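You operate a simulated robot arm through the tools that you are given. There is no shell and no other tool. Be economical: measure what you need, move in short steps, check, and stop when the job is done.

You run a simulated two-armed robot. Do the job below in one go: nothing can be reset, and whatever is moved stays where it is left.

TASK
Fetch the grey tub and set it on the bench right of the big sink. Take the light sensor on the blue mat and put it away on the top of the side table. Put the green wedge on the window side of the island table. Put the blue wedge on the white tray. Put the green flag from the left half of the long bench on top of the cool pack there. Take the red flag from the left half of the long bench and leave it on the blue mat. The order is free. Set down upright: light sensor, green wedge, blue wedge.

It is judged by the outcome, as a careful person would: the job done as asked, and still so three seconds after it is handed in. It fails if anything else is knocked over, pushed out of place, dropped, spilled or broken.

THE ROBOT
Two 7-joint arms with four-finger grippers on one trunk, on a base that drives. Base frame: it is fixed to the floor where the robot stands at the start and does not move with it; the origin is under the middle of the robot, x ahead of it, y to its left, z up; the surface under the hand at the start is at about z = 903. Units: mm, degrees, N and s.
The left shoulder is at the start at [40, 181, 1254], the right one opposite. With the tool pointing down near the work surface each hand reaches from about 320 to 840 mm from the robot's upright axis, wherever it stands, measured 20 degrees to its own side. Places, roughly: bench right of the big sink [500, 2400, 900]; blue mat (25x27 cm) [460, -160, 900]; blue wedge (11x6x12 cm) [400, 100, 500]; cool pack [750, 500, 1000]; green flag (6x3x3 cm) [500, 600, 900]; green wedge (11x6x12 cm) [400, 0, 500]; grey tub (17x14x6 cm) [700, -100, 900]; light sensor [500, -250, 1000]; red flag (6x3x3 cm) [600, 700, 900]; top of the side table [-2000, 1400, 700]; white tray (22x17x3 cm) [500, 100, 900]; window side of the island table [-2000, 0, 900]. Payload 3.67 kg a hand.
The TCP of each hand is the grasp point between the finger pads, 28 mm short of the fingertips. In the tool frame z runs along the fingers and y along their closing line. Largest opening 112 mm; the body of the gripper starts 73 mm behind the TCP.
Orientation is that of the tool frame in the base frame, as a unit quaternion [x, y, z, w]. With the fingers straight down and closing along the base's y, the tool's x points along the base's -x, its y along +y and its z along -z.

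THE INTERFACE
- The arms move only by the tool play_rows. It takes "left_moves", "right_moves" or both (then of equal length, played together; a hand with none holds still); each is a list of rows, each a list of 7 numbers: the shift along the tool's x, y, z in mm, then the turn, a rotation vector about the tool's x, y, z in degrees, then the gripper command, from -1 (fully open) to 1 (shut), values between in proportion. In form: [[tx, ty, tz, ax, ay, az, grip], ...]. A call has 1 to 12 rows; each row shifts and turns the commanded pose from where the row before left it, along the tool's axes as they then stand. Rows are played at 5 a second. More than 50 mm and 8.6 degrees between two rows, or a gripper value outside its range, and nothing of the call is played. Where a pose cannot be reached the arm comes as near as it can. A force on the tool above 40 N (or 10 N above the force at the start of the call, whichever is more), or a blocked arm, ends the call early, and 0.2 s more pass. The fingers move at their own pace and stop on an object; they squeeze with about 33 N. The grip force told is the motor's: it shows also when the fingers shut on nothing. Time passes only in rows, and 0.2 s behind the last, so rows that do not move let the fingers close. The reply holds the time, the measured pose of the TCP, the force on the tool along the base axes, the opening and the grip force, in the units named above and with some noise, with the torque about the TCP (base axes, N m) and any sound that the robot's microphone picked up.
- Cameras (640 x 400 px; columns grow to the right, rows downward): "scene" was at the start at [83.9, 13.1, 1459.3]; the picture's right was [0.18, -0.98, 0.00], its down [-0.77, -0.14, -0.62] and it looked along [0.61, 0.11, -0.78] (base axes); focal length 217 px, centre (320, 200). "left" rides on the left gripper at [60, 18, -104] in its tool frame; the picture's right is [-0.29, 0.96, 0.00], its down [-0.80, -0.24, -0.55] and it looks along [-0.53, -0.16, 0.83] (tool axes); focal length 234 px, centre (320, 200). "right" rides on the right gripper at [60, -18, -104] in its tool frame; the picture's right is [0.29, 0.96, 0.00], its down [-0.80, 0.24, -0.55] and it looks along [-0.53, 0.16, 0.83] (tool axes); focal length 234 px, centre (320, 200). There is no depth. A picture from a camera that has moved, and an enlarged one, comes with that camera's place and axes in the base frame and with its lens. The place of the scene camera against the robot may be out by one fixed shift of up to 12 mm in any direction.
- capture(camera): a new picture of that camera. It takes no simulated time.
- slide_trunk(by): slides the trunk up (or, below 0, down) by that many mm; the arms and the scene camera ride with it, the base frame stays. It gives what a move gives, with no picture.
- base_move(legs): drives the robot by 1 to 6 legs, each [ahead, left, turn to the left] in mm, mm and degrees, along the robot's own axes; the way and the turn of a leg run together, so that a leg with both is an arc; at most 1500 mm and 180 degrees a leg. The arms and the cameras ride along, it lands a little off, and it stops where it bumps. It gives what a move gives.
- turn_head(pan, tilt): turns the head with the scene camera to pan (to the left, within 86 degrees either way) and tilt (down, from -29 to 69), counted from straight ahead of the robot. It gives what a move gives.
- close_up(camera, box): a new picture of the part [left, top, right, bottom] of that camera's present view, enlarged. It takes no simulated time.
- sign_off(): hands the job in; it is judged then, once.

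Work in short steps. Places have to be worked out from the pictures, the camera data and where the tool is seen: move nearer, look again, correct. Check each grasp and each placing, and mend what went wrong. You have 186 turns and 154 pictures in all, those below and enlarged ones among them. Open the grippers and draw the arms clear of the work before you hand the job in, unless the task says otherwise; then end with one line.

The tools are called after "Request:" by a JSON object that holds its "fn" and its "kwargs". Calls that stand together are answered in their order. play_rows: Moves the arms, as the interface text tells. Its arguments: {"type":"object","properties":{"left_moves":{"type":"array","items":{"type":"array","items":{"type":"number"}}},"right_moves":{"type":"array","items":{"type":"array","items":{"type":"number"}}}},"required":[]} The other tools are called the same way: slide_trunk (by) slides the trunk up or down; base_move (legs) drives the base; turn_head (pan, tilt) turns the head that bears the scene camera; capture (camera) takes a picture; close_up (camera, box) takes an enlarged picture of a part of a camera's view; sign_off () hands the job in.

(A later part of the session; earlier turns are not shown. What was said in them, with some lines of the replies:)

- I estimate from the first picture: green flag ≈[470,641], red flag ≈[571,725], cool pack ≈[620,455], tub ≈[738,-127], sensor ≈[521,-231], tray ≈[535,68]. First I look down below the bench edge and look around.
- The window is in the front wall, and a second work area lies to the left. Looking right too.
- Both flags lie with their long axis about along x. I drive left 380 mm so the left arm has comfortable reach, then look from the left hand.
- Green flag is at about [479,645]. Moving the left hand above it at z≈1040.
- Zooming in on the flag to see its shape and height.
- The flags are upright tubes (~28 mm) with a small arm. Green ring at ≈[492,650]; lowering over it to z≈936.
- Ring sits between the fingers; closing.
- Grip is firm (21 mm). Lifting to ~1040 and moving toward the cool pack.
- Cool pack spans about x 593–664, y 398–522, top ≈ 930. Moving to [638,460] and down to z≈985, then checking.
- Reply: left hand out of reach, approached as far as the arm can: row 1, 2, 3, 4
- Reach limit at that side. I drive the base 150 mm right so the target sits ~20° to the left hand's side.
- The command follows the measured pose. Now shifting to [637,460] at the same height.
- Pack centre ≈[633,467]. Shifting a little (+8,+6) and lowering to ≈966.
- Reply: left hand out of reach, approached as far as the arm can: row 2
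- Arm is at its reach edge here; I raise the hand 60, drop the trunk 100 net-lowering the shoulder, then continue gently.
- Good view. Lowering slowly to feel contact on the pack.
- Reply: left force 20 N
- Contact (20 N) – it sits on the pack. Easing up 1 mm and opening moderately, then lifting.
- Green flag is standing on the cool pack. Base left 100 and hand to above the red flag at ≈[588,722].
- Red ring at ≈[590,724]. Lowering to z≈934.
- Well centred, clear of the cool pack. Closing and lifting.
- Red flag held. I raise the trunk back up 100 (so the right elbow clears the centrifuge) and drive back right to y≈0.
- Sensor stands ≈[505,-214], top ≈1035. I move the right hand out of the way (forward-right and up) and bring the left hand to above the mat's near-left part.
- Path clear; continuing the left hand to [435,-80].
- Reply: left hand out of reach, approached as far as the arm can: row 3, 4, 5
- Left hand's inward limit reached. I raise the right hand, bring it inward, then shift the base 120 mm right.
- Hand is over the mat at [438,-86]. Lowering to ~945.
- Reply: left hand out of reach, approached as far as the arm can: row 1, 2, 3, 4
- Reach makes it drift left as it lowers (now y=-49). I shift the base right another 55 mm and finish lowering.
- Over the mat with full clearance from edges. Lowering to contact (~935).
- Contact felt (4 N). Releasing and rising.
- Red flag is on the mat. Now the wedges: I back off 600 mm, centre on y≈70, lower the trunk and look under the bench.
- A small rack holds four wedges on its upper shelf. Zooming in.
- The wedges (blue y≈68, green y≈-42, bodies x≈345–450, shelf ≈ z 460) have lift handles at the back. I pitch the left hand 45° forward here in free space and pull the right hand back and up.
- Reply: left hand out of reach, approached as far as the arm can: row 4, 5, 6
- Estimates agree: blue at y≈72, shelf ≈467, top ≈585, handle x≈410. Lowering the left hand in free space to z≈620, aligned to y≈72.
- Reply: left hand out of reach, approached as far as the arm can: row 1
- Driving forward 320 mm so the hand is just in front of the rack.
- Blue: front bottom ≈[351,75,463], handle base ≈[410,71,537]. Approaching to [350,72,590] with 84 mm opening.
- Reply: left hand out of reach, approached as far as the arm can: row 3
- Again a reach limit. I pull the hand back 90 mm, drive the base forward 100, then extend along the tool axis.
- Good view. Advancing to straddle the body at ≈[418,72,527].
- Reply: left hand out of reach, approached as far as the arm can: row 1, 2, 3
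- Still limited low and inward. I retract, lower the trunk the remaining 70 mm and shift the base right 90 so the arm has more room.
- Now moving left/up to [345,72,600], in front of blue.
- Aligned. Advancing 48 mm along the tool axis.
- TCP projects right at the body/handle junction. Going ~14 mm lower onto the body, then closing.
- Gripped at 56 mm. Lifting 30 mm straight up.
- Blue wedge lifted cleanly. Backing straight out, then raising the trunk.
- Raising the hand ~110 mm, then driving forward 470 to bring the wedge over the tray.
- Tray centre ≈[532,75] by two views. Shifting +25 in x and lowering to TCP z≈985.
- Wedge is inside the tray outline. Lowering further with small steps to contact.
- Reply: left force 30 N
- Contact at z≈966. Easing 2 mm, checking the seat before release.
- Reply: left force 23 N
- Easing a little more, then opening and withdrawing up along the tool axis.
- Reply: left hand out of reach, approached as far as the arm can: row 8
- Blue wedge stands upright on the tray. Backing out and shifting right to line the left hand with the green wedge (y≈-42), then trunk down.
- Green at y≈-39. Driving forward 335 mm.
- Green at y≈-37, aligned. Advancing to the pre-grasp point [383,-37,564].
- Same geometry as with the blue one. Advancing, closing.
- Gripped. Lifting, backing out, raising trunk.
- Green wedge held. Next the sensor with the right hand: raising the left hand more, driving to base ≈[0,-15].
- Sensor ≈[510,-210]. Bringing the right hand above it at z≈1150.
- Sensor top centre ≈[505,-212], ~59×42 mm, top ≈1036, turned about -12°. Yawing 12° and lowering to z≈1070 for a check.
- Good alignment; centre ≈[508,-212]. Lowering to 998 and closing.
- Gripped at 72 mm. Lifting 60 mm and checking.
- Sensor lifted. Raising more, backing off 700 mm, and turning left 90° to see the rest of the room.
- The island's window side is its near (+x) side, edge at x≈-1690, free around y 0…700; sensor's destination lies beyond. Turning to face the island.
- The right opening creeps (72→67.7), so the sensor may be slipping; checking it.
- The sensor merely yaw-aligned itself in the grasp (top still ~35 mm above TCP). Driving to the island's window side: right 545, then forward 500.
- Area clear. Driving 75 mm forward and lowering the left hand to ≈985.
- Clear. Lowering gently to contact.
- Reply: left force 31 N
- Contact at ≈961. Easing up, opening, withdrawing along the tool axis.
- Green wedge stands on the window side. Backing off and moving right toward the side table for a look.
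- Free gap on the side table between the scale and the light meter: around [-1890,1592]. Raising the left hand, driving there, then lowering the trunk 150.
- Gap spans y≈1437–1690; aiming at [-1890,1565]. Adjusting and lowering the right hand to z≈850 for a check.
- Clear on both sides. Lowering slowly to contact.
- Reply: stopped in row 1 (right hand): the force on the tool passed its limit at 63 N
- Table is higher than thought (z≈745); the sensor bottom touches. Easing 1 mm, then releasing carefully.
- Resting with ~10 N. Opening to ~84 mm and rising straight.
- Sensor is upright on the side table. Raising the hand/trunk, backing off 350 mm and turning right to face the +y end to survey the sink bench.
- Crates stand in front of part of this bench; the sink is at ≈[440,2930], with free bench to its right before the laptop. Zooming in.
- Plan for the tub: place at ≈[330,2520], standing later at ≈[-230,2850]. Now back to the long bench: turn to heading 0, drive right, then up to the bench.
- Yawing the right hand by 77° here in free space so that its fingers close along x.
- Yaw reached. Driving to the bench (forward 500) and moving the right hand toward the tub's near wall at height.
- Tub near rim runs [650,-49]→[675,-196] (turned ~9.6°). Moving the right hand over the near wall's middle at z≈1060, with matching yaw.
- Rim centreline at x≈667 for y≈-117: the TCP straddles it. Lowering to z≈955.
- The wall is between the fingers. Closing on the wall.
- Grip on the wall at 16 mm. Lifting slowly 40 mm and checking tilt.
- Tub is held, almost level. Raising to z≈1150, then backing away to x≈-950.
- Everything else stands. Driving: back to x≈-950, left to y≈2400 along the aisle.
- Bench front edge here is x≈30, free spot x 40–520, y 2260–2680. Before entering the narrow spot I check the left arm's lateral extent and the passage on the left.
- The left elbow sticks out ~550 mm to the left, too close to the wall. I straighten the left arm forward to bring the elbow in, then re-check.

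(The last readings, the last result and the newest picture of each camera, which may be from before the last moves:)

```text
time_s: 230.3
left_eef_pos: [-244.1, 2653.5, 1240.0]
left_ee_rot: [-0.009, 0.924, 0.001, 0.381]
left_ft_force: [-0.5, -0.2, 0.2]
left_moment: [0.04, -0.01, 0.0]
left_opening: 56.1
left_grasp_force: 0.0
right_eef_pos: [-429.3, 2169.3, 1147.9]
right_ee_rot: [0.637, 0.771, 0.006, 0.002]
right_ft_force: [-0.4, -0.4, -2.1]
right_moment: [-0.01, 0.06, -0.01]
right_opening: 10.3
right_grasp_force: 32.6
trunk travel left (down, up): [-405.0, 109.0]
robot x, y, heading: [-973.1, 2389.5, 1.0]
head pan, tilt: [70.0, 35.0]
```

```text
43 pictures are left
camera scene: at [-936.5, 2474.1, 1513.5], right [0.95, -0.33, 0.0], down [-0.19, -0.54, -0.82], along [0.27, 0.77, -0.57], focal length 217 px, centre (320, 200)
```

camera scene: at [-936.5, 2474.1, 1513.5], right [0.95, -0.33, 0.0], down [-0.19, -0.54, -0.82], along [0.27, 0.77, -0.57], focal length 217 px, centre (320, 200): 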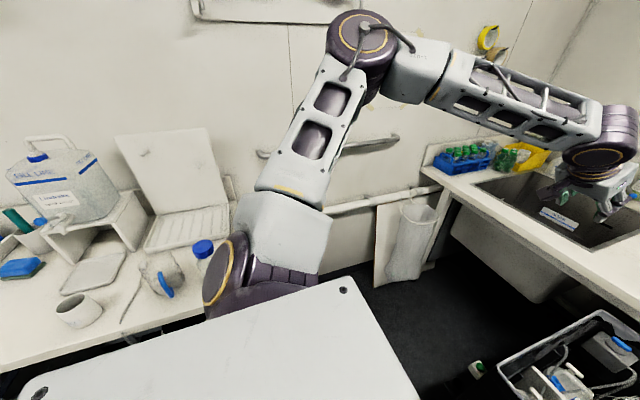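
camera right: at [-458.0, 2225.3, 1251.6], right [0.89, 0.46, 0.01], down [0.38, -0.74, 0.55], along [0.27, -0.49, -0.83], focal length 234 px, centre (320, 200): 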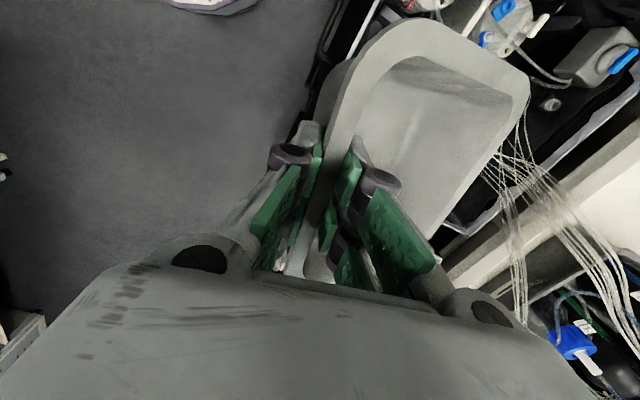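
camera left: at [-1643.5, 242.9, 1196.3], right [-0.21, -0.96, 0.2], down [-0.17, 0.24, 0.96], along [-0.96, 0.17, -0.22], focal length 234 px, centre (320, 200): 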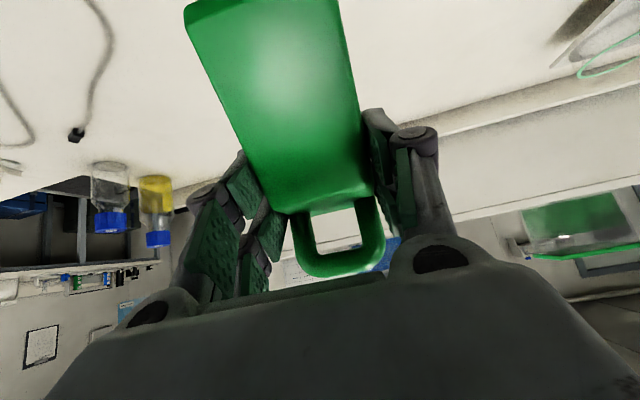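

Elbow is now further in. Threading diagonally between the crate corner and the table, in three short legs.

Request:
{"fn": "base_move", "kwargs": {"legs": [[213, 325, -1], [100, 130, 0]]}}

Request:
{"fn": "turn_head", "kwargs": {"pan": -15, "tilt": 50}}

Request:
{"fn": "capture", "kwargs": {"camera": "scene"}}

```text
time_s: 233.8
left_eef_pos: [78.6, 3092.9, 1239.8]
left_ee_rot: [0.002, 0.924, -0.001, 0.382]
left_ft_force: [0.1, 1.2, 0.3]
left_moment: [0.04, 0.01, 0.04]
left_opening: 55.9
left_grasp_force: 0.0
right_eef_pos: [-117.8, 2612.4, 1148.5]
right_ee_rot: [0.646, 0.763, 0.006, 0.002]
right_ft_force: [-0.9, -0.4, -1.1]
right_moment: [0.06, 0.11, 0.08]
right_opening: 10.2
right_grasp_force: 33.2
trunk travel left (down, up): [-405.0, 109.0]
robot x, y, heading: [-654.2, 2847.9, -0.4]
head pan, tilt: [70.0, 35.0]
```

```text
time_s: 235.4
left_eef_pos: [79.3, 3094.8, 1240.6]
left_ee_rot: [0.002, 0.925, -0.002, 0.381]
left_ft_force: [0.0, -1.1, -0.2]
left_moment: [0.01, 0.03, -0.01]
left_opening: 56.0
left_grasp_force: 0.0
right_eef_pos: [-116.5, 2615.0, 1148.4]
right_ee_rot: [0.646, 0.764, 0.006, 0.002]
right_ft_force: [0.5, 0.2, -1.8]
right_moment: [-0.07, 0.0, -0.16]
right_opening: 10.1
right_grasp_force: 33.3
trunk travel left (down, up): [-405.0, 109.0]
robot x, y, heading: [-656.3, 2847.3, -0.3]
head pan, tilt: [-15.0, 50.0]
```

```text
42 pictures are left
camera scene: at [-572.0, 2827.3, 1491.8], right [-0.26, -0.96, 0.0], down [-0.74, 0.2, -0.64], along [0.62, -0.17, -0.77], focal length 217 px, centre (320, 200)
```

scene: 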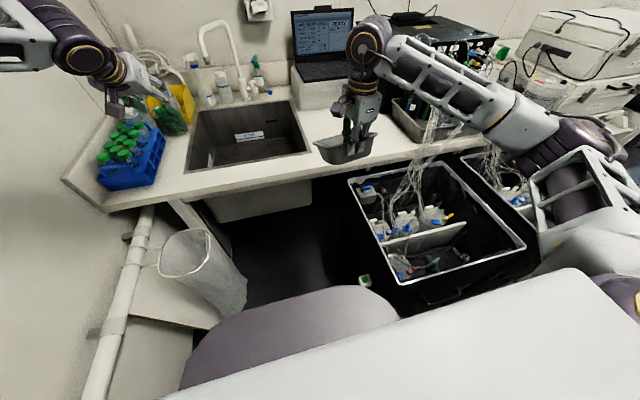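

Crate edge is y≈2551, sink's right edge ≈2660, bench edge x≈55. Moving to base ≈[-330,2880].

Request:
{"fn": "base_move", "kwargs": {"legs": [[0, 35, 0.3], [320, 0, 0]]}}

Request:
{"fn": "capture", "kwargs": {"camera": "scene"}}

Request:
{"fn": "capture", "kwargs": {"camera": "right"}}

```text
time_s: 238.0
left_eef_pos: [395.1, 3132.3, 1240.9]
left_ee_rot: [0.0, 0.924, -0.001, 0.382]
left_ft_force: [-0.6, -0.5, 0.1]
left_moment: [-0.03, 0.03, 0.0]
left_opening: 55.8
left_grasp_force: 0.1
right_eef_pos: [201.9, 2651.0, 1147.9]
right_ee_rot: [0.644, 0.765, 0.006, 0.002]
right_ft_force: [0.1, 0.9, -2.0]
right_moment: [0.02, 0.07, -0.04]
right_opening: 10.2
right_grasp_force: 33.2
trunk travel left (down, up): [-405.0, 109.0]
robot x, y, heading: [-337.9, 2882.3, -0.1]
head pan, tilt: [-15.0, 50.0]
```

```text
41 pictures are left
camera scene: at [-255.4, 2862.0, 1491.8], right [-0.26, -0.97, 0.0], down [-0.74, 0.2, -0.64], along [0.62, -0.17, -0.77], focal length 217 px, centre (320, 200)
```

scene: 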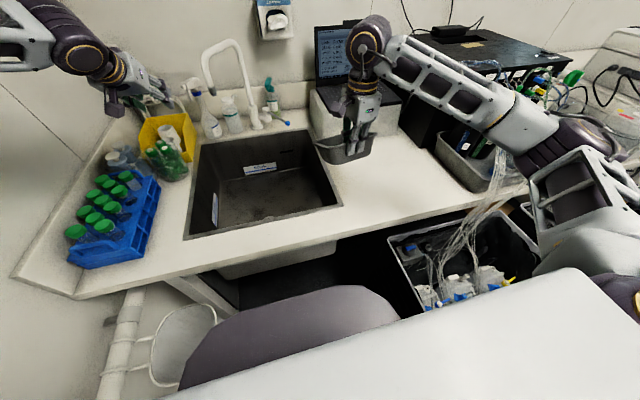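

```text
40 pictures are left
camera right: at [173.4, 2706.9, 1252.1], right [0.9, 0.45, 0.01], down [0.36, -0.75, 0.55], along [0.26, -0.49, -0.83], focal length 234 px, centre (320, 200)
```

right: 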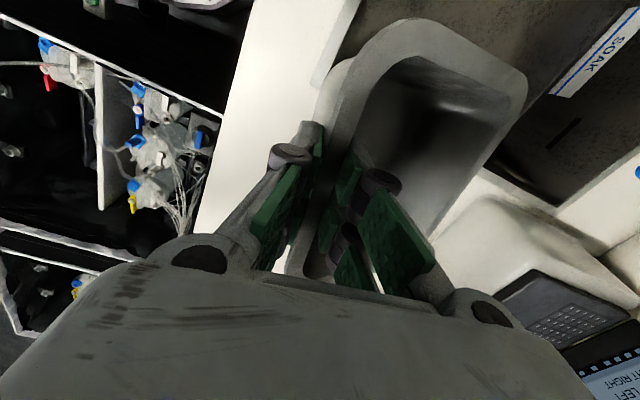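

Free surface y 2200–2660. Moving the right hand to [215,2480] at height.

Request:
{"fn": "play_rows", "kwargs": {"right_moves": [[-43, -4, 0, 0, 0, 0, 1], [-43, -4, 0, 0, 0, 0, 1], [-43, -4, 0, 0, 0, 0, 1], [-42, -4, 0, 0, 0, 0, 1], [0, 0, 40, 0, 0, 0, 1], [0, 0, 40, 0, 0, 0, 1], [0, 0, 40, 0, 0, 0, 1], [0, 0, 0, 0, 0, 0, 1]]}}

Request:
{"fn": "capture", "kwargs": {"camera": "scene"}}

Request:
{"fn": "capture", "kwargs": {"camera": "right"}}

```text
time_s: 239.8
left_eef_pos: [396.2, 3131.3, 1239.1]
left_ee_rot: [0.0, 0.925, -0.002, 0.381]
left_ft_force: [0.7, 1.0, -0.2]
left_moment: [0.02, 0.0, 0.02]
left_opening: 56.0
left_grasp_force: 0.0
right_eef_pos: [219.5, 2481.8, 1026.4]
right_ee_rot: [0.645, 0.764, 0.006, 0.002]
right_ft_force: [0.7, 0.3, -1.3]
right_moment: [-0.06, 0.01, -0.17]
right_opening: 10.4
right_grasp_force: 32.9
trunk travel left (down, up): [-405.0, 109.0]
robot x, y, heading: [-338.7, 2882.8, -0.0]
head pan, tilt: [-15.0, 50.0]
```

```text
39 pictures are left
camera scene: at [-254.1, 2862.8, 1491.8], right [-0.26, -0.97, 0.0], down [-0.74, 0.2, -0.64], along [0.62, -0.17, -0.77], focal length 217 px, centre (320, 200)
```

scene: 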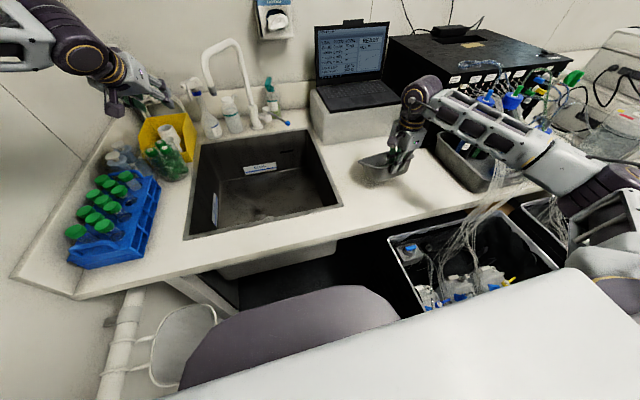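

```text
38 pictures are left
camera right: at [190.9, 2538.1, 1129.6], right [0.9, 0.45, 0.01], down [0.36, -0.75, 0.55], along [0.26, -0.49, -0.83], focal length 234 px, centre (320, 200)
```

right: 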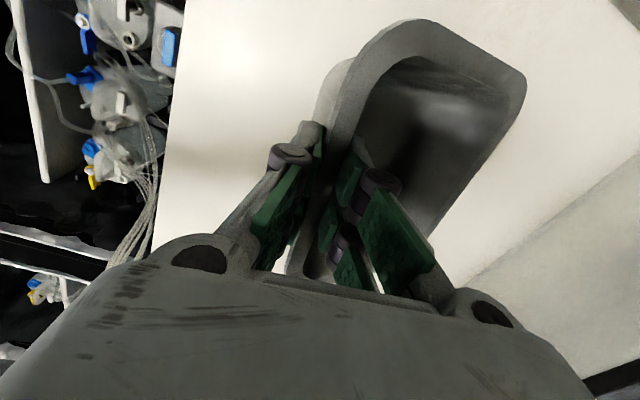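

Hanging level over free bench. Lowering to contact.

Request:
{"fn": "play_rows", "kwargs": {"right_moves": [[0, 0, 25, 0, 0, 0, 1], [0, 0, 18, 0, 0, 0, 1], [0, 0, 8, 0, 0, 0, 1], [0, 0, 5, 0, 0, 0, 1], [0, 0, 4, 0, 0, 0, 1], [0, 0, 0, 0, 0, 0, 1]]}}

Request:
{"fn": "close_up", "kwargs": {"camera": "scene", "box": [330, 80, 470, 220]}}

```text
time_s: 241.2
left_eef_pos: [394.4, 3130.3, 1239.1]
left_ee_rot: [0.0, 0.924, -0.002, 0.382]
left_ft_force: [-0.2, 0.7, 0.0]
left_moment: [-0.02, -0.02, 0.01]
left_opening: 56.0
left_grasp_force: 0.1
right_eef_pos: [216.9, 2479.7, 969.8]
right_ee_rot: [0.645, 0.765, 0.006, 0.003]
right_ft_force: [-2.3, -2.3, 10.9]
right_moment: [0.2, -1.0, -0.25]
right_opening: 12.4
right_grasp_force: 33.0
trunk travel left (down, up): [-405.0, 109.0]
robot x, y, heading: [-338.0, 2881.7, -0.2]
head pan, tilt: [-15.0, 50.0]
```

```text
2.86 times, centred on (400, 150) of scene
camera zoom: at [-256.1, 2863.1, 1491.9], right [-0.26, -0.97, 0.0], down [-0.74, 0.2, -0.64], along [0.62, -0.17, -0.77], focal length 621 px, centre (91, 343)
```

zoom: 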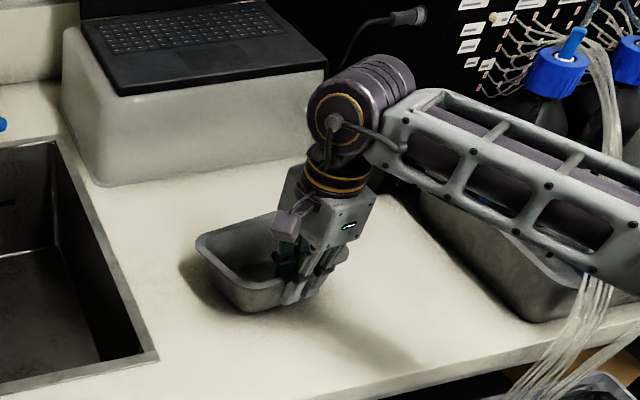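

Far edge is touching first (it untilts as it settles). Continuing down a few mm.

Request:
{"fn": "play_rows", "kwargs": {"right_moves": [[0, 0, 4, 0, 0, 0, 1], [0, 0, 3, 0, 0, 0, 1], [0, 0, 3, 0, 0, 0, 1], [0, 0, 0, 0, 0, 0, 1]]}}

Request:
{"fn": "capture", "kwargs": {"camera": "right"}}

```text
time_s: 242.2
left_eef_pos: [394.5, 3131.9, 1239.7]
left_ee_rot: [-0.001, 0.924, -0.002, 0.382]
left_ft_force: [0.1, 0.5, 0.4]
left_moment: [-0.02, 0.0, 0.02]
left_opening: 55.9
left_grasp_force: 0.0
right_eef_pos: [217.6, 2481.3, 958.9]
right_ee_rot: [0.645, 0.764, 0.007, 0.003]
right_ft_force: [-2.9, 0.0, 10.9]
right_moment: [0.07, -0.98, 0.0]
right_opening: 15.2
right_grasp_force: 33.0
trunk travel left (down, up): [-405.0, 109.0]
robot x, y, heading: [-343.5, 2882.2, -0.2]
head pan, tilt: [-15.0, 50.0]
```

```text
36 pictures are left
camera right: at [188.2, 2537.8, 1061.8], right [0.9, 0.45, 0.01], down [0.36, -0.75, 0.55], along [0.26, -0.49, -0.83], focal length 234 px, centre (320, 200)
```

right: 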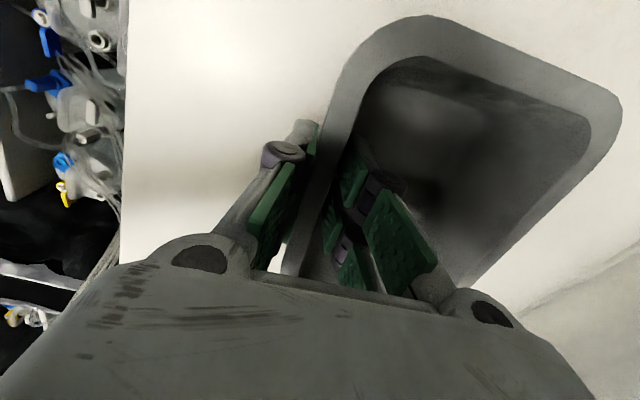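

Opening is back to ~16 mm, so the tub is almost flat. Two more mm, then release and rise.

Request:
{"fn": "play_rows", "kwargs": {"right_moves": [[0, 0, 2, 0, 0, 0, 1], [0, 0, 1, 0, 0, 0, 1], [0, 0, 0, 0, 0, 0, 0.5], [0, 0, 0, 0, 0, 0, 0.1], [0, 0, 0, 0, 0, 0, 0.1], [0, 0, 0, 0, 0, 0, 0.1], [0, 0, -25, 0, 0, 0, 0.1], [0, 0, -40, 0, 0, 0, 0.1], [0, 0, -40, 0, 0, 0, 0.1], [0, 0, -45, 0, 0, 0, 0.1], [0, 0, -45, 0, 0, 0, 0.1], [0, 0, 0, 0, 0, 0, 0.1]]}}

Request:
{"fn": "close_up", "kwargs": {"camera": "scene", "box": [300, 60, 480, 220]}}

```text
time_s: 244.8
left_eef_pos: [395.2, 3129.5, 1239.6]
left_ee_rot: [-0.001, 0.924, -0.001, 0.381]
left_ft_force: [-0.3, 0.3, -0.2]
left_moment: [0.0, -0.02, 0.07]
left_opening: 56.1
left_grasp_force: 0.0
right_eef_pos: [217.2, 2478.3, 1150.0]
right_ee_rot: [0.645, 0.765, 0.005, 0.003]
right_ft_force: [-0.2, 0.1, -0.1]
right_moment: [-0.01, 0.02, 0.0]
right_opening: 50.1
right_grasp_force: 0.1
trunk travel left (down, up): [-405.0, 109.0]
robot x, y, heading: [-340.0, 2882.8, -0.3]
head pan, tilt: [-15.0, 50.0]
```

```text
2.50 times, centred on (390, 140) of scene
camera zoom: at [-254.3, 2861.9, 1491.7], right [-0.26, -0.97, 0.0], down [-0.74, 0.2, -0.64], along [0.62, -0.17, -0.77], focal length 543 px, centre (145, 350)
```

zoom: 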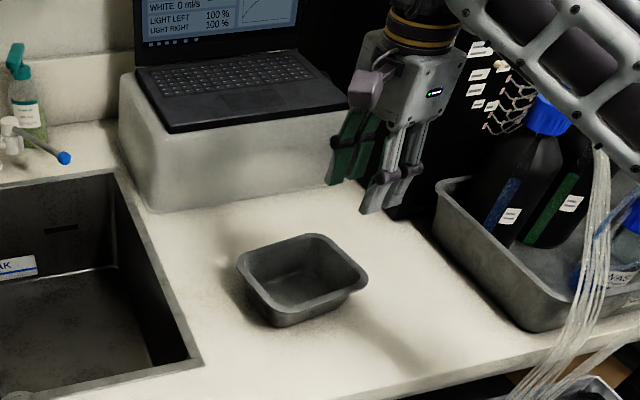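

Tub sits flat right of the sink. Backing straight out so arms are clear.

Request:
{"fn": "base_move", "kwargs": {"legs": [[-320, 0, 0], [-100, -130, 0], [-213, -325, 0]]}}

Request:
{"fn": "turn_head", "kwargs": {"pan": 0, "tilt": 30}}

Request:
{"fn": "capture", "kwargs": {"camera": "scene"}}

```text
time_s: 250.1
left_eef_pos: [-236.6, 2671.8, 1238.8]
left_ee_rot: [0.0, 0.925, -0.002, 0.381]
left_ft_force: [-0.4, 0.0, -1.1]
left_moment: [-0.02, -0.01, -0.01]
left_opening: 55.9
left_grasp_force: 0.2
right_eef_pos: [-415.0, 2019.0, 1150.2]
right_ee_rot: [0.645, 0.764, 0.005, 0.002]
right_ft_force: [0.3, -0.2, -0.4]
right_moment: [0.0, -0.03, 0.0]
right_opening: 50.4
right_grasp_force: 0.0
trunk travel left (down, up): [-405.0, 109.0]
robot x, y, heading: [-974.0, 2424.0, -0.1]
head pan, tilt: [-15.0, 50.0]
```

```text
time_s: 250.9
left_eef_pos: [-237.6, 2669.2, 1240.2]
left_ee_rot: [-0.001, 0.924, 0.0, 0.381]
left_ft_force: [-1.0, -0.4, -0.7]
left_moment: [0.0, -0.02, -0.02]
left_opening: 56.1
left_grasp_force: 0.0
right_eef_pos: [-415.2, 2018.8, 1148.9]
right_ee_rot: [0.645, 0.764, 0.006, 0.003]
right_ft_force: [0.6, 0.8, -0.3]
right_moment: [-0.02, 0.01, 0.02]
right_opening: 50.2
right_grasp_force: 0.0
trunk travel left (down, up): [-405.0, 109.0]
robot x, y, heading: [-972.1, 2423.7, -0.3]
head pan, tilt: [0.0, 30.0]
```

```text
34 pictures are left
camera scene: at [-871.5, 2422.1, 1521.2], right [0.0, -1.0, 0.0], down [-0.5, 0.0, -0.87], along [0.87, 0.0, -0.5], focal length 217 px, centre (320, 200)
```

scene: 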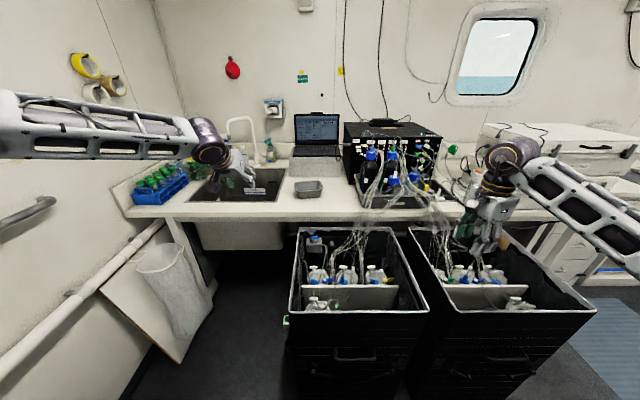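

Tub in place, nothing disturbed. Opening both grippers and drawing further back.

Request:
{"fn": "base_move", "kwargs": {"legs": [[-120, -500, 0]]}}

Request:
{"fn": "play_rows", "kwargs": {"left_moves": [[0, 0, 0, 0, 0, 0, -1], [0, 0, 0, 0, 0, 0, -1], [0, 0, 0, 0, 0, 0, -1]], "right_moves": [[0, 0, 0, 0, 0, 0, -1], [0, 0, 0, 0, 0, 0, -1], [0, 0, 0, 0, 0, 0, -1]]}}

Request:
{"fn": "turn_head", "kwargs": {"pan": -55, "tilt": 20}}

Request:
{"fn": "close_up", "kwargs": {"camera": "scene", "box": [200, 130, 520, 300]}}

```text
time_s: 254.0
left_eef_pos: [-357.8, 2176.0, 1239.8]
left_ee_rot: [-0.004, 0.925, -0.001, 0.381]
left_ft_force: [0.1, -0.2, -0.1]
left_moment: [0.01, -0.01, -0.06]
left_opening: 56.2
left_grasp_force: 0.0
right_eef_pos: [-531.8, 1521.5, 1150.9]
right_ee_rot: [0.64, 0.768, 0.006, 0.002]
right_ft_force: [-0.1, -0.2, 0.1]
right_moment: [-0.02, -0.01, -0.02]
right_opening: 50.3
right_grasp_force: 0.0
trunk travel left (down, up): [-405.0, 109.0]
robot x, y, heading: [-1090.9, 1918.7, 0.2]
head pan, tilt: [0.0, 30.0]
```

```text
time_s: 254.8
left_eef_pos: [-358.1, 2175.1, 1240.0]
left_ee_rot: [-0.005, 0.924, 0.001, 0.381]
left_ft_force: [-0.4, 0.0, 0.6]
left_moment: [-0.04, 0.01, 0.03]
left_opening: 112.0
left_grasp_force: 0.1
right_eef_pos: [-531.1, 1520.6, 1150.9]
right_ee_rot: [0.642, 0.767, 0.006, 0.003]
right_ft_force: [0.4, -0.2, -0.6]
right_moment: [0.03, 0.0, 0.02]
right_opening: 111.7
right_grasp_force: 0.1
trunk travel left (down, up): [-405.0, 109.0]
robot x, y, heading: [-1091.1, 1918.1, 0.3]
head pan, tilt: [0.0, 30.0]
```

```text
time_s: 256.0
left_eef_pos: [-358.1, 2175.0, 1240.5]
left_ee_rot: [-0.005, 0.924, 0.0, 0.381]
left_ft_force: [-0.1, 0.5, -0.1]
left_moment: [0.01, -0.02, -0.01]
left_opening: 112.1
left_grasp_force: 0.0
right_eef_pos: [-531.6, 1520.7, 1150.6]
right_ee_rot: [0.641, 0.768, 0.005, 0.003]
right_ft_force: [0.7, -0.7, -0.1]
right_moment: [0.02, -0.03, 0.02]
right_opening: 111.9
right_grasp_force: 0.0
trunk travel left (down, up): [-405.0, 109.0]
robot x, y, heading: [-1090.3, 1921.7, 0.4]
head pan, tilt: [-55.0, 20.0]
```

```text
2.00 times, centred on (360, 215) of scene
camera zoom: at [-1026.4, 1843.9, 1537.3], right [-0.81, -0.58, 0.0], down [-0.2, 0.28, -0.94], along [0.55, -0.77, -0.34], focal length 434 px, centre (240, 170)
```

zoom: 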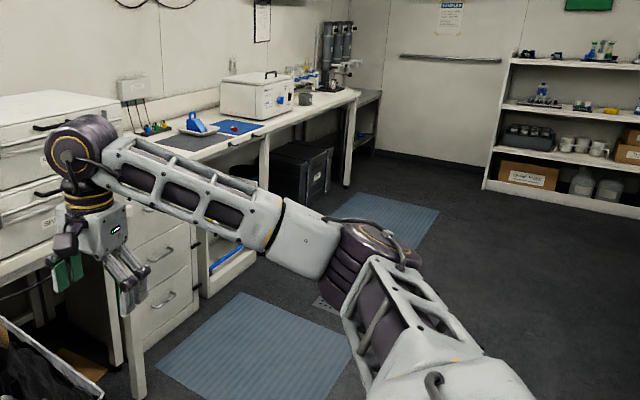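

The blue wedge on the tray and the red flag on the mat are still in place, and both grippers are open and clear. Handing the job in.

Request:
{"fn": "sign_off", "kwargs": {}}

```text
The job is handed in.
```

All six items are placed as asked, the sensor and both wedges are upright, both grippers are open and clear, and I saw nothing else knocked over, pushed or spilled.
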